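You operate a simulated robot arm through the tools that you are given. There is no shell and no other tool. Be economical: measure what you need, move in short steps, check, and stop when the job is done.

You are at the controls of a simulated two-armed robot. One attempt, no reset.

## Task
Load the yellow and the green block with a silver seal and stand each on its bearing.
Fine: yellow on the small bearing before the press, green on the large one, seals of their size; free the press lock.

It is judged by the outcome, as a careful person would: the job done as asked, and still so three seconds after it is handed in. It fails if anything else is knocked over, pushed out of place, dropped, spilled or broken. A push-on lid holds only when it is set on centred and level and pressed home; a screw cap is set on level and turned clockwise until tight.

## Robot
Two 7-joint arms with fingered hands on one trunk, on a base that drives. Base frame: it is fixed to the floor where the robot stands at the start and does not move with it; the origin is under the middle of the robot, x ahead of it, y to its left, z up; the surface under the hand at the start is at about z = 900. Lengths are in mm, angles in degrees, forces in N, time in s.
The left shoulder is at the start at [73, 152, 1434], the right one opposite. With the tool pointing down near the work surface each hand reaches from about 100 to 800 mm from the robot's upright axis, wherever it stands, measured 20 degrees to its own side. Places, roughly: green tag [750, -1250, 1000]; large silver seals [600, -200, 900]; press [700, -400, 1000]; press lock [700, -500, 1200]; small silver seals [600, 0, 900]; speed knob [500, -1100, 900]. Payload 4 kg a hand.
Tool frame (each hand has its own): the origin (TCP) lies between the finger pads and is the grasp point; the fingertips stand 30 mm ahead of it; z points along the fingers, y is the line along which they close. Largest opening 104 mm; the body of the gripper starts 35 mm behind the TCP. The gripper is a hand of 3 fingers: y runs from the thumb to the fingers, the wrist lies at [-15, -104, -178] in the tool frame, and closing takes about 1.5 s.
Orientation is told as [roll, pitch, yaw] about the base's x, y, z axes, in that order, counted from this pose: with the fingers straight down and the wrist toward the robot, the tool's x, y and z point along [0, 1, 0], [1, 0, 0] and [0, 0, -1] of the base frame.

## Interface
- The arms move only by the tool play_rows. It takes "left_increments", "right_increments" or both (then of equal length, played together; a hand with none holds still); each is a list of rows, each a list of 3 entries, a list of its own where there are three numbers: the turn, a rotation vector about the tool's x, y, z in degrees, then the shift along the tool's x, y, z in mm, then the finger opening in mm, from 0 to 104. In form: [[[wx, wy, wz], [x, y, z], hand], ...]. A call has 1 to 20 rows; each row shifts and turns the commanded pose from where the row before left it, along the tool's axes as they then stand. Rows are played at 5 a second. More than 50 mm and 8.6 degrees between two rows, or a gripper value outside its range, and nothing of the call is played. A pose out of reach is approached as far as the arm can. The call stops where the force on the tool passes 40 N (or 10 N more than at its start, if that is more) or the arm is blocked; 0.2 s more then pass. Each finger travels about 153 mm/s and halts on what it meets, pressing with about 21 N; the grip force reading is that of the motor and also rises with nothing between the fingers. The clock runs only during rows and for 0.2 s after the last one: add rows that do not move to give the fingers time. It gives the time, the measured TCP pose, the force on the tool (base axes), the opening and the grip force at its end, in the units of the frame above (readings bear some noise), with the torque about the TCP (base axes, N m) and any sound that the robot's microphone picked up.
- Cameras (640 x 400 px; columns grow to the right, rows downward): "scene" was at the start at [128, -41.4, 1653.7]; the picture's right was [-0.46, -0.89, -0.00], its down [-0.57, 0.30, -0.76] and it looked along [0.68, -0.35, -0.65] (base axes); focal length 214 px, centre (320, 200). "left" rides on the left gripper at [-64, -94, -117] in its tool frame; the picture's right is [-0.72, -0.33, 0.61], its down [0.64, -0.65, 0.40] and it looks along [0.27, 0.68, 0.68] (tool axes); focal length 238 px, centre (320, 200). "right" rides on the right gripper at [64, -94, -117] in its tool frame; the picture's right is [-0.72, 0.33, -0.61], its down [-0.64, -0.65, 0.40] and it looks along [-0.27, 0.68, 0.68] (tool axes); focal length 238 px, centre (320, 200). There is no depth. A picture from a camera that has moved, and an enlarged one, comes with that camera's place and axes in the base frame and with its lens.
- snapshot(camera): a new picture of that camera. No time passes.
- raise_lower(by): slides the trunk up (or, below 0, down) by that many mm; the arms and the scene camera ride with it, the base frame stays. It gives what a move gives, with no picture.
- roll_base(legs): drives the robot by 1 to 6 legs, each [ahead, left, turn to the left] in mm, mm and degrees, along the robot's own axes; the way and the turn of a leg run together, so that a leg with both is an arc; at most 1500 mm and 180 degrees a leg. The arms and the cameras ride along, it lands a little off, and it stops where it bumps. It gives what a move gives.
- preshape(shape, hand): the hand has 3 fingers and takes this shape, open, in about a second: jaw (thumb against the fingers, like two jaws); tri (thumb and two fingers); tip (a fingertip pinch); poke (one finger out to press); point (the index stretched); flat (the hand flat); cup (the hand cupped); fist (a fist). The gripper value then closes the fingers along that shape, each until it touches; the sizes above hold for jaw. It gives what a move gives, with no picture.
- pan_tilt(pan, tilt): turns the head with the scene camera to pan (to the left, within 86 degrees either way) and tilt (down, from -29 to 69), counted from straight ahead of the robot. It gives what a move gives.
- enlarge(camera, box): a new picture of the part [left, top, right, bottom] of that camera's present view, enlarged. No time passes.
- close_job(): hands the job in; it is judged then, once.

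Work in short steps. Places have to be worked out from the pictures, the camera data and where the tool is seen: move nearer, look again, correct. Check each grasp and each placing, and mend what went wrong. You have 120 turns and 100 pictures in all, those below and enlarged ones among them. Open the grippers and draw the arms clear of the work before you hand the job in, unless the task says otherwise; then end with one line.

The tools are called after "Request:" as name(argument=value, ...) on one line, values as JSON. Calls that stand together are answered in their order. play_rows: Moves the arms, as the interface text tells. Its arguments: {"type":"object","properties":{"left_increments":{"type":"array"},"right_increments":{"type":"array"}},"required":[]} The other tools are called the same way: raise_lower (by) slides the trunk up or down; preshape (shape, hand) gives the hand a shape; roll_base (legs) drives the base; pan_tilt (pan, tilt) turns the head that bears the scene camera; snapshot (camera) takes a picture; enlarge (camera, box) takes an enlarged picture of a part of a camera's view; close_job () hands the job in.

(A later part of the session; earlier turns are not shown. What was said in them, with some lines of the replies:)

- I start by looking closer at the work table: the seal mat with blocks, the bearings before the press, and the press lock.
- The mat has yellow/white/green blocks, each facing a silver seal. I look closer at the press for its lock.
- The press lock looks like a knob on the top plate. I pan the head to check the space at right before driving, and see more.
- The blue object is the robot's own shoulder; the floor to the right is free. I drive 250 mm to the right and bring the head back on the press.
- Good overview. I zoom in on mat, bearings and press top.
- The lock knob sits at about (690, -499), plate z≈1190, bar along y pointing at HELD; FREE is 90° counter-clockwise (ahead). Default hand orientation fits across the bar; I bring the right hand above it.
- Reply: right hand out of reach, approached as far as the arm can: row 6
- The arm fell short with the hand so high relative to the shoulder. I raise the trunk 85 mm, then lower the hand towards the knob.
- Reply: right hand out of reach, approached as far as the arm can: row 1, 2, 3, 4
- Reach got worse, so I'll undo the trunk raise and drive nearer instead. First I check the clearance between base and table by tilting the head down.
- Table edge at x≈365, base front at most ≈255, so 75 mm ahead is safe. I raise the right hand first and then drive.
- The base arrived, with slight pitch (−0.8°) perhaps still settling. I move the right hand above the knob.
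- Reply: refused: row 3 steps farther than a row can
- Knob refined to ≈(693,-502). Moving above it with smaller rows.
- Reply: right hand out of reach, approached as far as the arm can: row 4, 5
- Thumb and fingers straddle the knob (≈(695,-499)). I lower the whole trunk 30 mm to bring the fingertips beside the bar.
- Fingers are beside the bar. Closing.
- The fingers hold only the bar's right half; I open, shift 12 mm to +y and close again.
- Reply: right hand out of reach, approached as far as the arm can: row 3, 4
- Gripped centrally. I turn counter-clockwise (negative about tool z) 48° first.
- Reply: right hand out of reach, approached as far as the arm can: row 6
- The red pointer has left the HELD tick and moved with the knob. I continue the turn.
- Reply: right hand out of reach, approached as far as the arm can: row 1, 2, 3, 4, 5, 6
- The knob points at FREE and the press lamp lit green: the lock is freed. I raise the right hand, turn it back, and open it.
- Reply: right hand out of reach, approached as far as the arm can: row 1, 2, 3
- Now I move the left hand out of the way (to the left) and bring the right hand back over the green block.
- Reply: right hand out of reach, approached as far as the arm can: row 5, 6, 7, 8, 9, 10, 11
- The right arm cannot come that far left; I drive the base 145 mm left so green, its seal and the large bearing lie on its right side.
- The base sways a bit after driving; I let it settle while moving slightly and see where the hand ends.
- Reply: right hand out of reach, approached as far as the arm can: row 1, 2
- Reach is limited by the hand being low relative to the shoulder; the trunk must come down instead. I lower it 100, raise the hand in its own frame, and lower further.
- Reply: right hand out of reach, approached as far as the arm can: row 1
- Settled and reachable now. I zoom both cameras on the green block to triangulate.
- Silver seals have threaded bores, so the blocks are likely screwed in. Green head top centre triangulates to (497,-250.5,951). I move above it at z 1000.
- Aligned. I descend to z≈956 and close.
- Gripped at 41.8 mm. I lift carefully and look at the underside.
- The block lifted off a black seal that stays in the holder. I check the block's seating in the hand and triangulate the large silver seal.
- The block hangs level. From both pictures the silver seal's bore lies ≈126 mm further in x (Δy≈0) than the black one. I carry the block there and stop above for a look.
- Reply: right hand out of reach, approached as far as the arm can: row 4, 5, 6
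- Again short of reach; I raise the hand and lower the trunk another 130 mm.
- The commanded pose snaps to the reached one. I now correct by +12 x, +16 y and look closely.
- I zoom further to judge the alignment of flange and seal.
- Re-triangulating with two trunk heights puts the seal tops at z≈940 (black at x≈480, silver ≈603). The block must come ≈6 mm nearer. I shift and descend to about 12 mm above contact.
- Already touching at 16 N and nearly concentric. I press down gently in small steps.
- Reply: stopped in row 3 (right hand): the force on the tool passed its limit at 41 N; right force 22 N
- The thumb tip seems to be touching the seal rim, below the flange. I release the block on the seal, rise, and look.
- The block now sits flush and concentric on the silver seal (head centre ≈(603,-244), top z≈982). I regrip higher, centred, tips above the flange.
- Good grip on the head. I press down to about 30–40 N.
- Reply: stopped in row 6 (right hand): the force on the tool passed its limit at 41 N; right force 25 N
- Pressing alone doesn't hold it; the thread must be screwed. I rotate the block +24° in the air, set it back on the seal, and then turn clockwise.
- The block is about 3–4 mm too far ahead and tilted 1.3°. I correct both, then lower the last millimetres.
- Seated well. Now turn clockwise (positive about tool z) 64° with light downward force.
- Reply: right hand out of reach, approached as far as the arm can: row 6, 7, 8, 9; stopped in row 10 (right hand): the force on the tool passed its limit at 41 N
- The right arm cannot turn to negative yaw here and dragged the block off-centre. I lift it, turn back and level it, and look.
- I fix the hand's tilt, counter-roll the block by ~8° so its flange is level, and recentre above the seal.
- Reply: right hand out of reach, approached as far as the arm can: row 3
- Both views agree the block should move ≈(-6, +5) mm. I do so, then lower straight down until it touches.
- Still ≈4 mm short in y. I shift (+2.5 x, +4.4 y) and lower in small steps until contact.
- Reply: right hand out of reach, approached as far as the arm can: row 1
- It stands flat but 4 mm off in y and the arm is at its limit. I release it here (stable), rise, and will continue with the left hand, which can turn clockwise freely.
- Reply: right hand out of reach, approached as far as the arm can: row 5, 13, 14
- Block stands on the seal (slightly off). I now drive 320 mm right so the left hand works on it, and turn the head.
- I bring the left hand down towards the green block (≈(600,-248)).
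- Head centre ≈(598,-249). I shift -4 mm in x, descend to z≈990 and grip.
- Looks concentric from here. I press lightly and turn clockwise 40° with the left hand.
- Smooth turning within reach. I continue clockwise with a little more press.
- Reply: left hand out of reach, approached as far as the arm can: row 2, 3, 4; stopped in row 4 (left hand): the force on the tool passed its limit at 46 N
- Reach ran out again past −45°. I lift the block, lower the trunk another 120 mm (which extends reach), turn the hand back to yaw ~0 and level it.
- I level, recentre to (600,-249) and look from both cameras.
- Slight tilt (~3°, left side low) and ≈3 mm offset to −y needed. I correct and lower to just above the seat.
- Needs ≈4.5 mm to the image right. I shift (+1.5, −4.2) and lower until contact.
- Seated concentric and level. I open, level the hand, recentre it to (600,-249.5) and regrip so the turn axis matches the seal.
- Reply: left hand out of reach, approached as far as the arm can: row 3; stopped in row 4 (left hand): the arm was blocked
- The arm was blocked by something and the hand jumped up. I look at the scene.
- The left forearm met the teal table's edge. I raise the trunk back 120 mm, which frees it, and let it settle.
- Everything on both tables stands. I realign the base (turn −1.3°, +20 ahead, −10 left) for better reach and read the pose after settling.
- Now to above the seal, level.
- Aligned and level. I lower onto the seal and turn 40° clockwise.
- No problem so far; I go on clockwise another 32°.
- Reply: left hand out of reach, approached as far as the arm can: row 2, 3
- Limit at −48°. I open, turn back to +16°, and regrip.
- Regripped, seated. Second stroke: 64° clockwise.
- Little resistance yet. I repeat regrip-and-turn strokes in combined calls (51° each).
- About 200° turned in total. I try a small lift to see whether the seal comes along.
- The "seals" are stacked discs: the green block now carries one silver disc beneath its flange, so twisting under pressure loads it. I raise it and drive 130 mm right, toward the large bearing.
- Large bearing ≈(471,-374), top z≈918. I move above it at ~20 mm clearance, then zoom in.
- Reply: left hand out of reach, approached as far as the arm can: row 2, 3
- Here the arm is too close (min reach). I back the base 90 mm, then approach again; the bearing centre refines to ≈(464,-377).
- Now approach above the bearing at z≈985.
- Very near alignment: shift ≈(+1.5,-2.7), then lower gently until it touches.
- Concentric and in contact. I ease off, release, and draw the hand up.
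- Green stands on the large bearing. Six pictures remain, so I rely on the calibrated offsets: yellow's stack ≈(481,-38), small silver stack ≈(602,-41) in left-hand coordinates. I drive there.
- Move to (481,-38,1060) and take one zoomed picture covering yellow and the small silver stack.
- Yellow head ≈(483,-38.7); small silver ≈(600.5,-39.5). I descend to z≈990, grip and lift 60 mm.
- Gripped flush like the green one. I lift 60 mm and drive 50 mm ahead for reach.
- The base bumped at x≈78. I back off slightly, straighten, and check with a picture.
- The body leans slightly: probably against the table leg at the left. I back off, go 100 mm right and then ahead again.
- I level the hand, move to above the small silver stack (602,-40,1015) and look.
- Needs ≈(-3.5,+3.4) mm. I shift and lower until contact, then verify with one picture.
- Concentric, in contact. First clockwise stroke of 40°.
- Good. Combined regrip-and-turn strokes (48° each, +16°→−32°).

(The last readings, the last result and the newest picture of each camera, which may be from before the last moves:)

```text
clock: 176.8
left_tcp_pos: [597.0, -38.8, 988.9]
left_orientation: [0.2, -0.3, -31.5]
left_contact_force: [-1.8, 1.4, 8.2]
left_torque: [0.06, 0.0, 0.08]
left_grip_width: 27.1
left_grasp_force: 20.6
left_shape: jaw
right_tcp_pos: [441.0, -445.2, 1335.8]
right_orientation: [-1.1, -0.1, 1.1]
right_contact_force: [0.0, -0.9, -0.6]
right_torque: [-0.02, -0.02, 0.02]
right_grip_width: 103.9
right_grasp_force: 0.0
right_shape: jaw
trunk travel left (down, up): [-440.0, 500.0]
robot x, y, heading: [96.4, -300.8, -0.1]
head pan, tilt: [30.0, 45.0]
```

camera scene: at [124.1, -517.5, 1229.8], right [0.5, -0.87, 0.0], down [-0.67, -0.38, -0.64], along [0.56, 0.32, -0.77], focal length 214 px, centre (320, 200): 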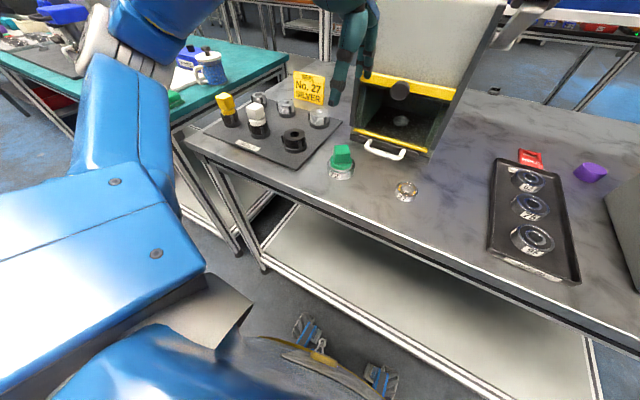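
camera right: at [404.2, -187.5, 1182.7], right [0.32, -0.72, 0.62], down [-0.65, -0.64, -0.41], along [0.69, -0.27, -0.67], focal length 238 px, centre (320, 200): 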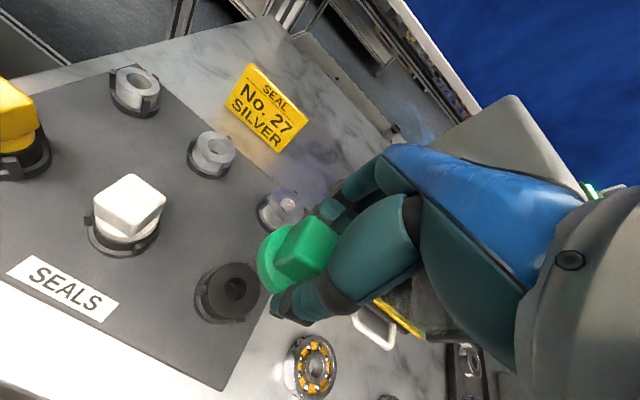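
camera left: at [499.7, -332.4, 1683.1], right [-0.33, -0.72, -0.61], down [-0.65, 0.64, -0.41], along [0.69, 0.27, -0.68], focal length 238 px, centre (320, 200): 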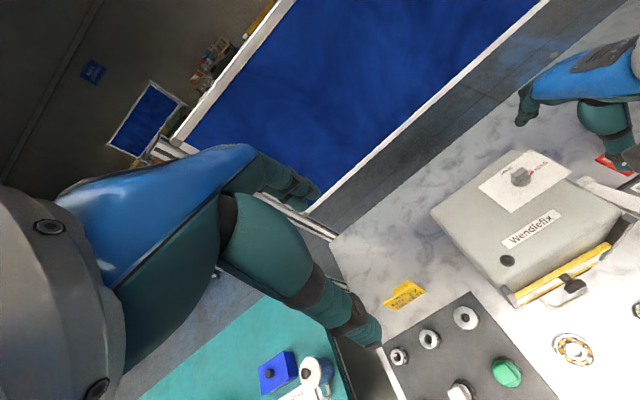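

Two more strokes with slightly more press to match the green block's turning.

Request:
play_rows(left_increments=[[[0, 0, 0], [0, 0, -2], 104], [[0, 0, 0], [0, 0, 0], 104], [[0, 0, -8], [0, 0, 0], 104], [[0, 0, -8], [0, 0, 0], 104], [[0, 0, -8], [0, 0, 0], 104], [[0, 0, -8], [0, 0, 0], 104], [[0, 0, -8], [0, 0, 0], 104], [[0, 0, -8], [0, 0, 0], 104], [[0, 0, 0], [0, 0, 0], 50], [[0, 0, 0], [0, 0, 0], 0], [[0, 0, 0], [0, 0, 0], 0], [[0, 0, 0], [0, 0, 0], 0], [[0, 0, 0], [0, 0, 3], 0], [[0, 0, 8], [0, 0, 0], 0], [[0, 0, 8], [0, 0, 0], 0], [[0, 0, 8], [0, 0, 0], 0], [[0, 0, 8], [0, 0, 0], 0], [[0, 0, 8], [0, 0, 0], 0], [[0, 0, 8], [0, 0, 0], 0], [[0, 0, 0], [0, 0, 0], 0]])

Request:
play_rows(left_increments=[[[0, 0, 0], [0, 0, -3], 104], [[0, 0, 0], [0, 0, 0], 104], [[0, 0, -8], [0, 0, 0], 104], [[0, 0, -8], [0, 0, 0], 104], [[0, 0, -8], [0, 0, 0], 104], [[0, 0, -8], [0, 0, 0], 104], [[0, 0, -8], [0, 0, 0], 104], [[0, 0, -8], [0, 0, 0], 104], [[0, 0, 0], [0, 0, 0], 50], [[0, 0, 0], [0, 0, 0], 0], [[0, 0, 0], [0, 0, 0], 0], [[0, 0, 0], [0, 0, 0], 0], [[0, 0, 0], [0, 0, 3], 0], [[0, 0, 8], [0, 0, 0], 0], [[0, 0, 8], [0, 0, 0], 0], [[0, 0, 8], [0, 0, 0], 0], [[0, 0, 8], [0, 0, 0], 0], [[0, 0, 8], [0, 0, 0], 0], [[0, 0, 8], [0, 0, 0], 0], [[0, 0, 0], [0, 0, 0], 0]])

Request:
play_rows(left_increments=[[[0, 0, 0], [0, 0, -5], 0], [[0, 0, 0], [0, 0, -15], 0], [[0, 0, 0], [0, 0, -20], 0], [[0, 0, 0], [0, 0, -20], 0], [[0, 0, 0], [0, 0, 0], 0]])

Request:
enlarge(camera="scene", box=[280, 60, 360, 180])

```text
clock: 181.0
left_tcp_pos: [597.6, -40.2, 987.7]
left_orientation: [0.3, -0.3, -31.7]
left_contact_force: [0.9, 0.4, 13.8]
left_torque: [-0.02, 0.04, 0.07]
left_grip_width: 28.6
left_grasp_force: 20.7
left_shape: jaw
right_tcp_pos: [440.4, -446.2, 1335.5]
right_orientation: [-0.9, -0.1, 1.0]
right_contact_force: [-0.9, 0.2, -0.8]
right_torque: [-0.01, 0.0, 0.02]
right_grip_width: 103.8
right_grasp_force: 0.2
right_shape: jaw
trunk travel left (down, up): [-440.0, 500.0]
robot x, y, heading: [93.4, -305.1, -0.2]
head pan, tilt: [30.0, 45.0]
```

```text
clock: 185.2
left_tcp_pos: [598.1, -39.0, 987.1]
left_orientation: [0.3, -0.4, -31.7]
left_contact_force: [-2.0, 1.4, 7.6]
left_torque: [0.1, 0.03, 0.06]
left_grip_width: 27.1
left_grasp_force: 21.3
left_shape: jaw
right_tcp_pos: [440.2, -443.9, 1335.9]
right_orientation: [-1.1, -0.1, 1.0]
right_contact_force: [0.2, 0.4, -0.4]
right_torque: [-0.01, 0.0, 0.01]
right_grip_width: 103.9
right_grasp_force: 0.1
right_shape: jaw
trunk travel left (down, up): [-440.0, 500.0]
robot x, y, heading: [92.4, -302.3, -0.2]
head pan, tilt: [30.0, 45.0]
```

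```text
clock: 186.4
left_tcp_pos: [599.6, -39.3, 1046.9]
left_orientation: [0.1, -0.1, -31.6]
left_contact_force: [0.2, -0.2, -0.6]
left_torque: [0.0, -0.01, 0.01]
left_grip_width: 27.0
left_grasp_force: 20.7
left_shape: jaw
right_tcp_pos: [440.8, -444.3, 1334.7]
right_orientation: [-1.0, 0.1, 1.0]
right_contact_force: [0.4, -0.1, 0.2]
right_torque: [0.0, 0.01, -0.01]
right_grip_width: 103.7
right_grasp_force: 0.0
right_shape: jaw
trunk travel left (down, up): [-440.0, 500.0]
robot x, y, heading: [92.7, -299.3, -0.5]
head pan, tilt: [30.0, 45.0]
```

```text
3.33 times, centred on (320, 120) of scene
camera zoom: at [215.9, -262.5, 1236.7], right [0.5, -0.87, 0.0], down [-0.61, -0.35, -0.71], along [0.61, 0.35, -0.71], focal length 715 px, centre (320, 467)
```

zoom: 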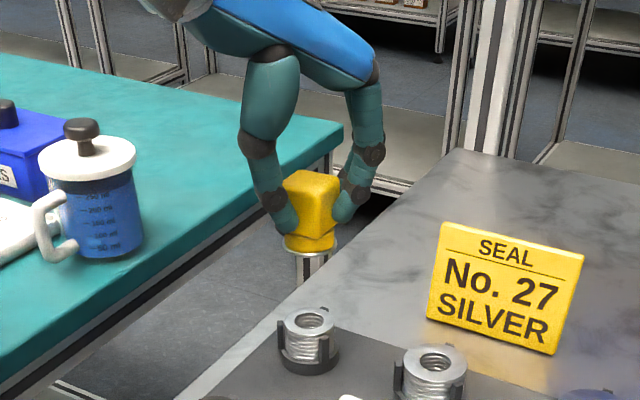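

A silver disc now shows under yellow. I retract: base back 88 mm, hand up and back, yaw to 0.

Request:
roll_base(legs=[[-88, 0, 0]])

Request:
play_rows(left_increments=[[[0, 0, 0], [0, 0, -25], 0], [[0, 0, -8], [0, 0, -20], 0], [[0, 0, -8], [0, 0, 0], 0], [[0, 0, -8], [0, 0, 0], 0], [[0, 0, -7.5], [0, 0, 0], 0], [[0, 0, 0], [-20, -25, 0], 0], [[0, 0, 0], [-20, -25, 0], 0], [[0, 0, 0], [-20, 0, 0], 0], [[0, 0, 0], [-20, 0, 0], 0], [[0, 0, 0], [0, 0, 0], 0], [[0, 0, 0], [0, 0, 0], 0]])

```text
clock: 187.5
left_tcp_pos: [512.7, -40.3, 1047.1]
left_orientation: [0.1, -0.1, -31.6]
left_contact_force: [-1.0, 0.5, -0.8]
left_torque: [0.01, 0.01, 0.0]
left_grip_width: 27.1
left_grasp_force: 21.1
left_shape: jaw
right_tcp_pos: [354.7, -443.7, 1335.0]
right_orientation: [-1.2, 0.0, 0.9]
right_contact_force: [0.9, -0.9, 0.7]
right_torque: [0.02, 0.0, 0.01]
right_grip_width: 103.9
right_grasp_force: 0.1
right_shape: jaw
trunk travel left (down, up): [-440.0, 500.0]
robot x, y, heading: [6.5, -301.5, -0.5]
head pan, tilt: [30.0, 45.0]
```

```text
clock: 189.9
left_tcp_pos: [460.4, -120.4, 1092.1]
left_orientation: [-0.1, -0.3, 0.0]
left_contact_force: [-0.1, 0.1, -1.3]
left_torque: [0.01, -0.05, -0.03]
left_grip_width: 26.6
left_grasp_force: 20.7
left_shape: jaw
right_tcp_pos: [352.3, -445.6, 1336.5]
right_orientation: [-1.2, -0.1, 0.9]
right_contact_force: [0.3, 0.9, -0.1]
right_torque: [0.03, -0.01, -0.01]
right_grip_width: 104.1
right_grasp_force: 0.1
right_shape: jaw
trunk travel left (down, up): [-440.0, 500.0]
robot x, y, heading: [3.6, -303.3, -0.4]
head pan, tilt: [30.0, 45.0]
```

Clear height; I drive 405 mm right.

Request:
roll_base(legs=[[0, -405, 0]])

Request:
pan_tilt(pan=30, tilt=50)

Request:
play_rows(left_increments=[[[0, 0, 0], [0, 0, 0], 0], [[0, 0, 0], [0, 0, 0], 0], [[0, 0, 0], [0, 0, 0], 0], [[0, 0, 0], [0, 0, 0], 0], [[0, 0, 0], [0, 0, 0], 0], [[0, 0, 0], [0, 0, 0], 0], [[0, 0, 0], [0, 0, 0], 0], [[0, 0, 0], [0, 0, 0], 0], [[0, 0, 0], [0, 0, 0], 0], [[0, 0, 0], [0, 0, 0], 0], [[0, 0, 0], [0, 0, 0], 0], [[0, 0, 0], [0, 0, 0], 0], [[0, 0, 0], [0, 0, 0], 0]])

```text
clock: 192.4
left_tcp_pos: [456.9, -512.7, 1091.2]
left_orientation: [-0.3, -0.3, 0.3]
left_contact_force: [-1.1, -1.1, -0.3]
left_torque: [-0.08, 0.05, -0.01]
left_grip_width: 26.6
left_grasp_force: 21.0
left_shape: jaw
right_tcp_pos: [351.7, -835.6, 1336.2]
right_orientation: [-1.4, -0.1, 1.4]
right_contact_force: [0.1, -0.3, -0.1]
right_torque: [-0.05, 0.02, -0.02]
right_grip_width: 104.0
right_grasp_force: 0.0
right_shape: jaw
trunk travel left (down, up): [-440.0, 500.0]
robot x, y, heading: [7.6, -705.7, 0.0]
head pan, tilt: [30.0, 45.0]
```

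```text
clock: 193.0
left_tcp_pos: [456.5, -516.1, 1090.2]
left_orientation: [-0.1, -0.2, 0.2]
left_contact_force: [0.7, 0.4, -0.9]
left_torque: [-0.02, 0.0, 0.0]
left_grip_width: 26.5
left_grasp_force: 21.0
left_shape: jaw
right_tcp_pos: [350.9, -840.0, 1336.7]
right_orientation: [-1.2, -0.2, 1.4]
right_contact_force: [0.3, 1.2, 0.7]
right_torque: [-0.03, 0.01, -0.01]
right_grip_width: 103.9
right_grasp_force: 0.0
right_shape: jaw
trunk travel left (down, up): [-440.0, 500.0]
robot x, y, heading: [5.8, -703.3, 0.1]
head pan, tilt: [30.0, 50.0]
```

```text
clock: 195.8
left_tcp_pos: [455.8, -518.8, 1092.8]
left_orientation: [0.0, -0.3, 0.3]
left_contact_force: [0.8, 0.3, -1.0]
left_torque: [-0.01, 0.02, -0.02]
left_grip_width: 26.8
left_grasp_force: 21.2
left_shape: jaw
right_tcp_pos: [350.6, -843.7, 1334.7]
right_orientation: [-1.2, -0.2, 1.4]
right_contact_force: [-0.1, 0.1, 1.0]
right_torque: [0.01, -0.02, 0.02]
right_grip_width: 103.9
right_grasp_force: 0.0
right_shape: jaw
trunk travel left (down, up): [-440.0, 500.0]
robot x, y, heading: [4.1, -705.2, 0.5]
head pan, tilt: [30.0, 50.0]
```

Now to (464,-526) at z≈982 and use a picture to align.

Request:
play_rows(left_increments=[[[0, 0, 0], [-7, 8, 20], 0], [[0, 0, 0], [0, 0, 45], 0], [[0, 0, 0], [0, 0, 45], 0], [[0, 0, 0], [0, 0, 0], 0], [[0, 0, 0], [0, 0, 0], 0]])

Request:
enlarge(camera="scene", box=[325, 90, 415, 180])

```text
clock: 197.0
left_tcp_pos: [464.7, -526.0, 984.3]
left_orientation: [0.1, -0.3, 0.3]
left_contact_force: [-0.7, -0.9, -0.3]
left_torque: [-0.03, -0.02, 0.02]
left_grip_width: 26.5
left_grasp_force: 21.1
left_shape: jaw
right_tcp_pos: [352.0, -842.8, 1336.1]
right_orientation: [-1.1, -0.2, 1.3]
right_contact_force: [0.3, 0.0, -0.1]
right_torque: [0.01, 0.04, 0.02]
right_grip_width: 103.8
right_grasp_force: 0.0
right_shape: jaw
trunk travel left (down, up): [-440.0, 500.0]
robot x, y, heading: [8.4, -708.4, 0.2]
head pan, tilt: [30.0, 50.0]
```

```text
4.44 times, centred on (370, 135) of scene
camera zoom: at [122.9, -664.9, 1229.8], right [0.5, -0.86, 0.0], down [-0.66, -0.39, -0.64], along [0.55, 0.32, -0.77], focal length 953 px, centre (98, 489)
```

zoom: 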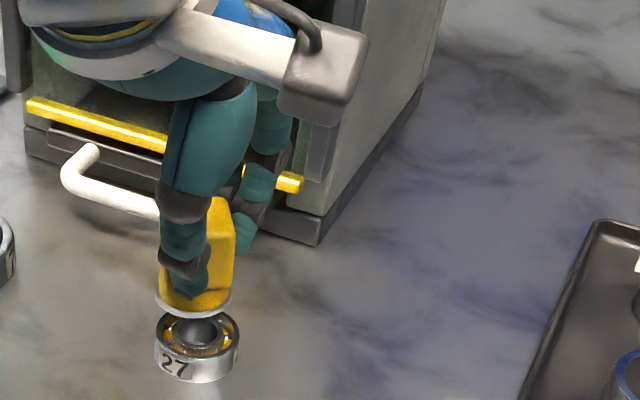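

Disc is on yellow. Needs ≈(-0.6,-4.9) mm. I shift and lower to near contact.

Request:
play_rows(left_increments=[[[0, 0, 0], [-4.9, -0.6, 4], 0], [[0, 0, 0], [0, 0, 6], 0], [[0, 0, 0], [0, 0, 4], 0], [[0, 0, 0], [0, 0, 2], 0], [[0, 0, 0], [0, 0, 2], 0], [[0, 0, 0], [0, 0, 0], 0]])

Request:
play_rows(left_increments=[[[0, 0, 0], [0, 0, 1.5], 0], [[0, 0, 0], [0, 0, 1.5], 0], [[0, 0, 0], [0, 0, 0], 0]])

```text
clock: 198.4
left_tcp_pos: [463.1, -530.1, 964.4]
left_orientation: [0.0, -0.4, 0.3]
left_contact_force: [-0.5, -0.6, -1.0]
left_torque: [0.01, -0.02, 0.02]
left_grip_width: 26.3
left_grasp_force: 20.5
left_shape: jaw
right_tcp_pos: [351.6, -842.1, 1334.2]
right_orientation: [-1.1, -0.2, 1.4]
right_contact_force: [-0.5, 0.1, 0.0]
right_torque: [-0.01, -0.01, -0.03]
right_grip_width: 103.8
right_grasp_force: 0.1
right_shape: jaw
trunk travel left (down, up): [-440.0, 500.0]
robot x, y, heading: [4.5, -706.1, 0.2]
head pan, tilt: [30.0, 50.0]
```

```text
clock: 199.2
left_tcp_pos: [463.5, -529.6, 961.6]
left_orientation: [0.0, -0.3, 0.2]
left_contact_force: [1.0, -0.7, 3.4]
left_torque: [-0.01, -0.04, 0.02]
left_grip_width: 26.8
left_grasp_force: 21.1
left_shape: jaw
right_tcp_pos: [349.5, -843.8, 1336.9]
right_orientation: [-1.0, -0.2, 1.3]
right_contact_force: [-0.1, 0.4, -0.4]
right_torque: [0.03, 0.0, -0.02]
right_grip_width: 103.8
right_grasp_force: 0.1
right_shape: jaw
trunk travel left (down, up): [-440.0, 500.0]
robot x, y, heading: [5.3, -707.1, 0.0]
head pan, tilt: [30.0, 50.0]
```

Contact at z≈962 as predicted. I use the last picture to check the alignment before releasing.

Request:
enlarge(camera="scene", box=[335, 110, 405, 180])

```text
5.71 times, centred on (370, 145) of scene
camera zoom: at [122.4, -665.3, 1230.0], right [0.5, -0.86, 0.0], down [-0.66, -0.38, -0.64], along [0.55, 0.32, -0.77], focal length 1226 px, centre (34, 514)
```

zoom: 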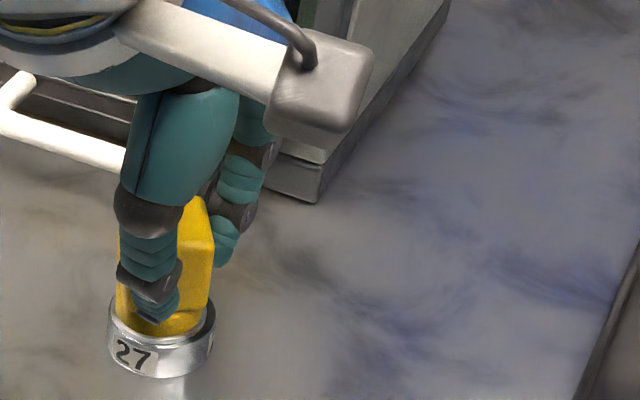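

Alignment looks good (centres within ~2 mm). I release gently and draw the hand straight up.

Request:
play_rows(left_increments=[[[0, 0, 0], [0, 0, 0.5], 0], [[0, 0, 0], [0, 0, 0], 35], [[0, 0, 0], [0, 0, 0], 55], [[0, 0, 0], [0, 0, 0], 80], [[0, 0, 0], [0, 0, 0], 80], [[0, 0, 0], [0, 0, -15], 80], [[0, 0, 0], [0, 0, -35], 80], [[0, 0, 0], [0, 0, -45], 104], [[0, 0, 0], [0, 0, -45], 104], [[0, 0, 0], [0, 0, -45], 104], [[0, 0, 0], [0, 0, 0], 104]])

```text
clock: 201.6
left_tcp_pos: [462.2, -526.7, 1146.6]
left_orientation: [-0.1, -0.2, 0.4]
left_contact_force: [-0.2, 0.3, -0.4]
left_torque: [-0.03, -0.01, -0.01]
left_grip_width: 103.9
left_grasp_force: 0.1
left_shape: jaw
right_tcp_pos: [352.0, -841.4, 1335.3]
right_orientation: [-1.1, -0.1, 1.5]
right_contact_force: [-0.1, 0.0, 0.4]
right_torque: [0.0, 0.0, 0.04]
right_grip_width: 103.9
right_grasp_force: 0.1
right_shape: jaw
trunk travel left (down, up): [-440.0, 500.0]
robot x, y, heading: [5.8, -711.1, 0.2]
head pan, tilt: [30.0, 50.0]
```

The hand is empty and clear. I back the base away from the table and hand in.

Request:
roll_base(legs=[[-150, 0, 0]])

Request:
close_job()

```text
clock: 203.0
left_tcp_pos: [313.5, -525.8, 1145.6]
left_orientation: [0.0, -0.2, 0.5]
left_contact_force: [1.1, 0.3, 0.0]
left_torque: [0.0, 0.02, -0.01]
left_grip_width: 103.6
left_grasp_force: 0.0
left_shape: jaw
right_tcp_pos: [205.7, -843.1, 1335.1]
right_orientation: [-1.1, 0.0, 1.6]
right_contact_force: [0.6, 0.4, 0.3]
right_torque: [0.0, 0.01, 0.04]
right_grip_width: 103.8
right_grasp_force: 0.1
right_shape: jaw
trunk travel left (down, up): [-440.0, 500.0]
robot x, y, heading: [-144.9, -702.5, 0.3]
head pan, tilt: [30.0, 50.0]
```

```text
The job is handed in.
```

The press lock is at FREE with the press lamp green, and the green and yellow blocks, each with its silver seal, were set on the large and small bearings; I had no pictures left to check yellow after letting it go, and the base bumped something by the table once.
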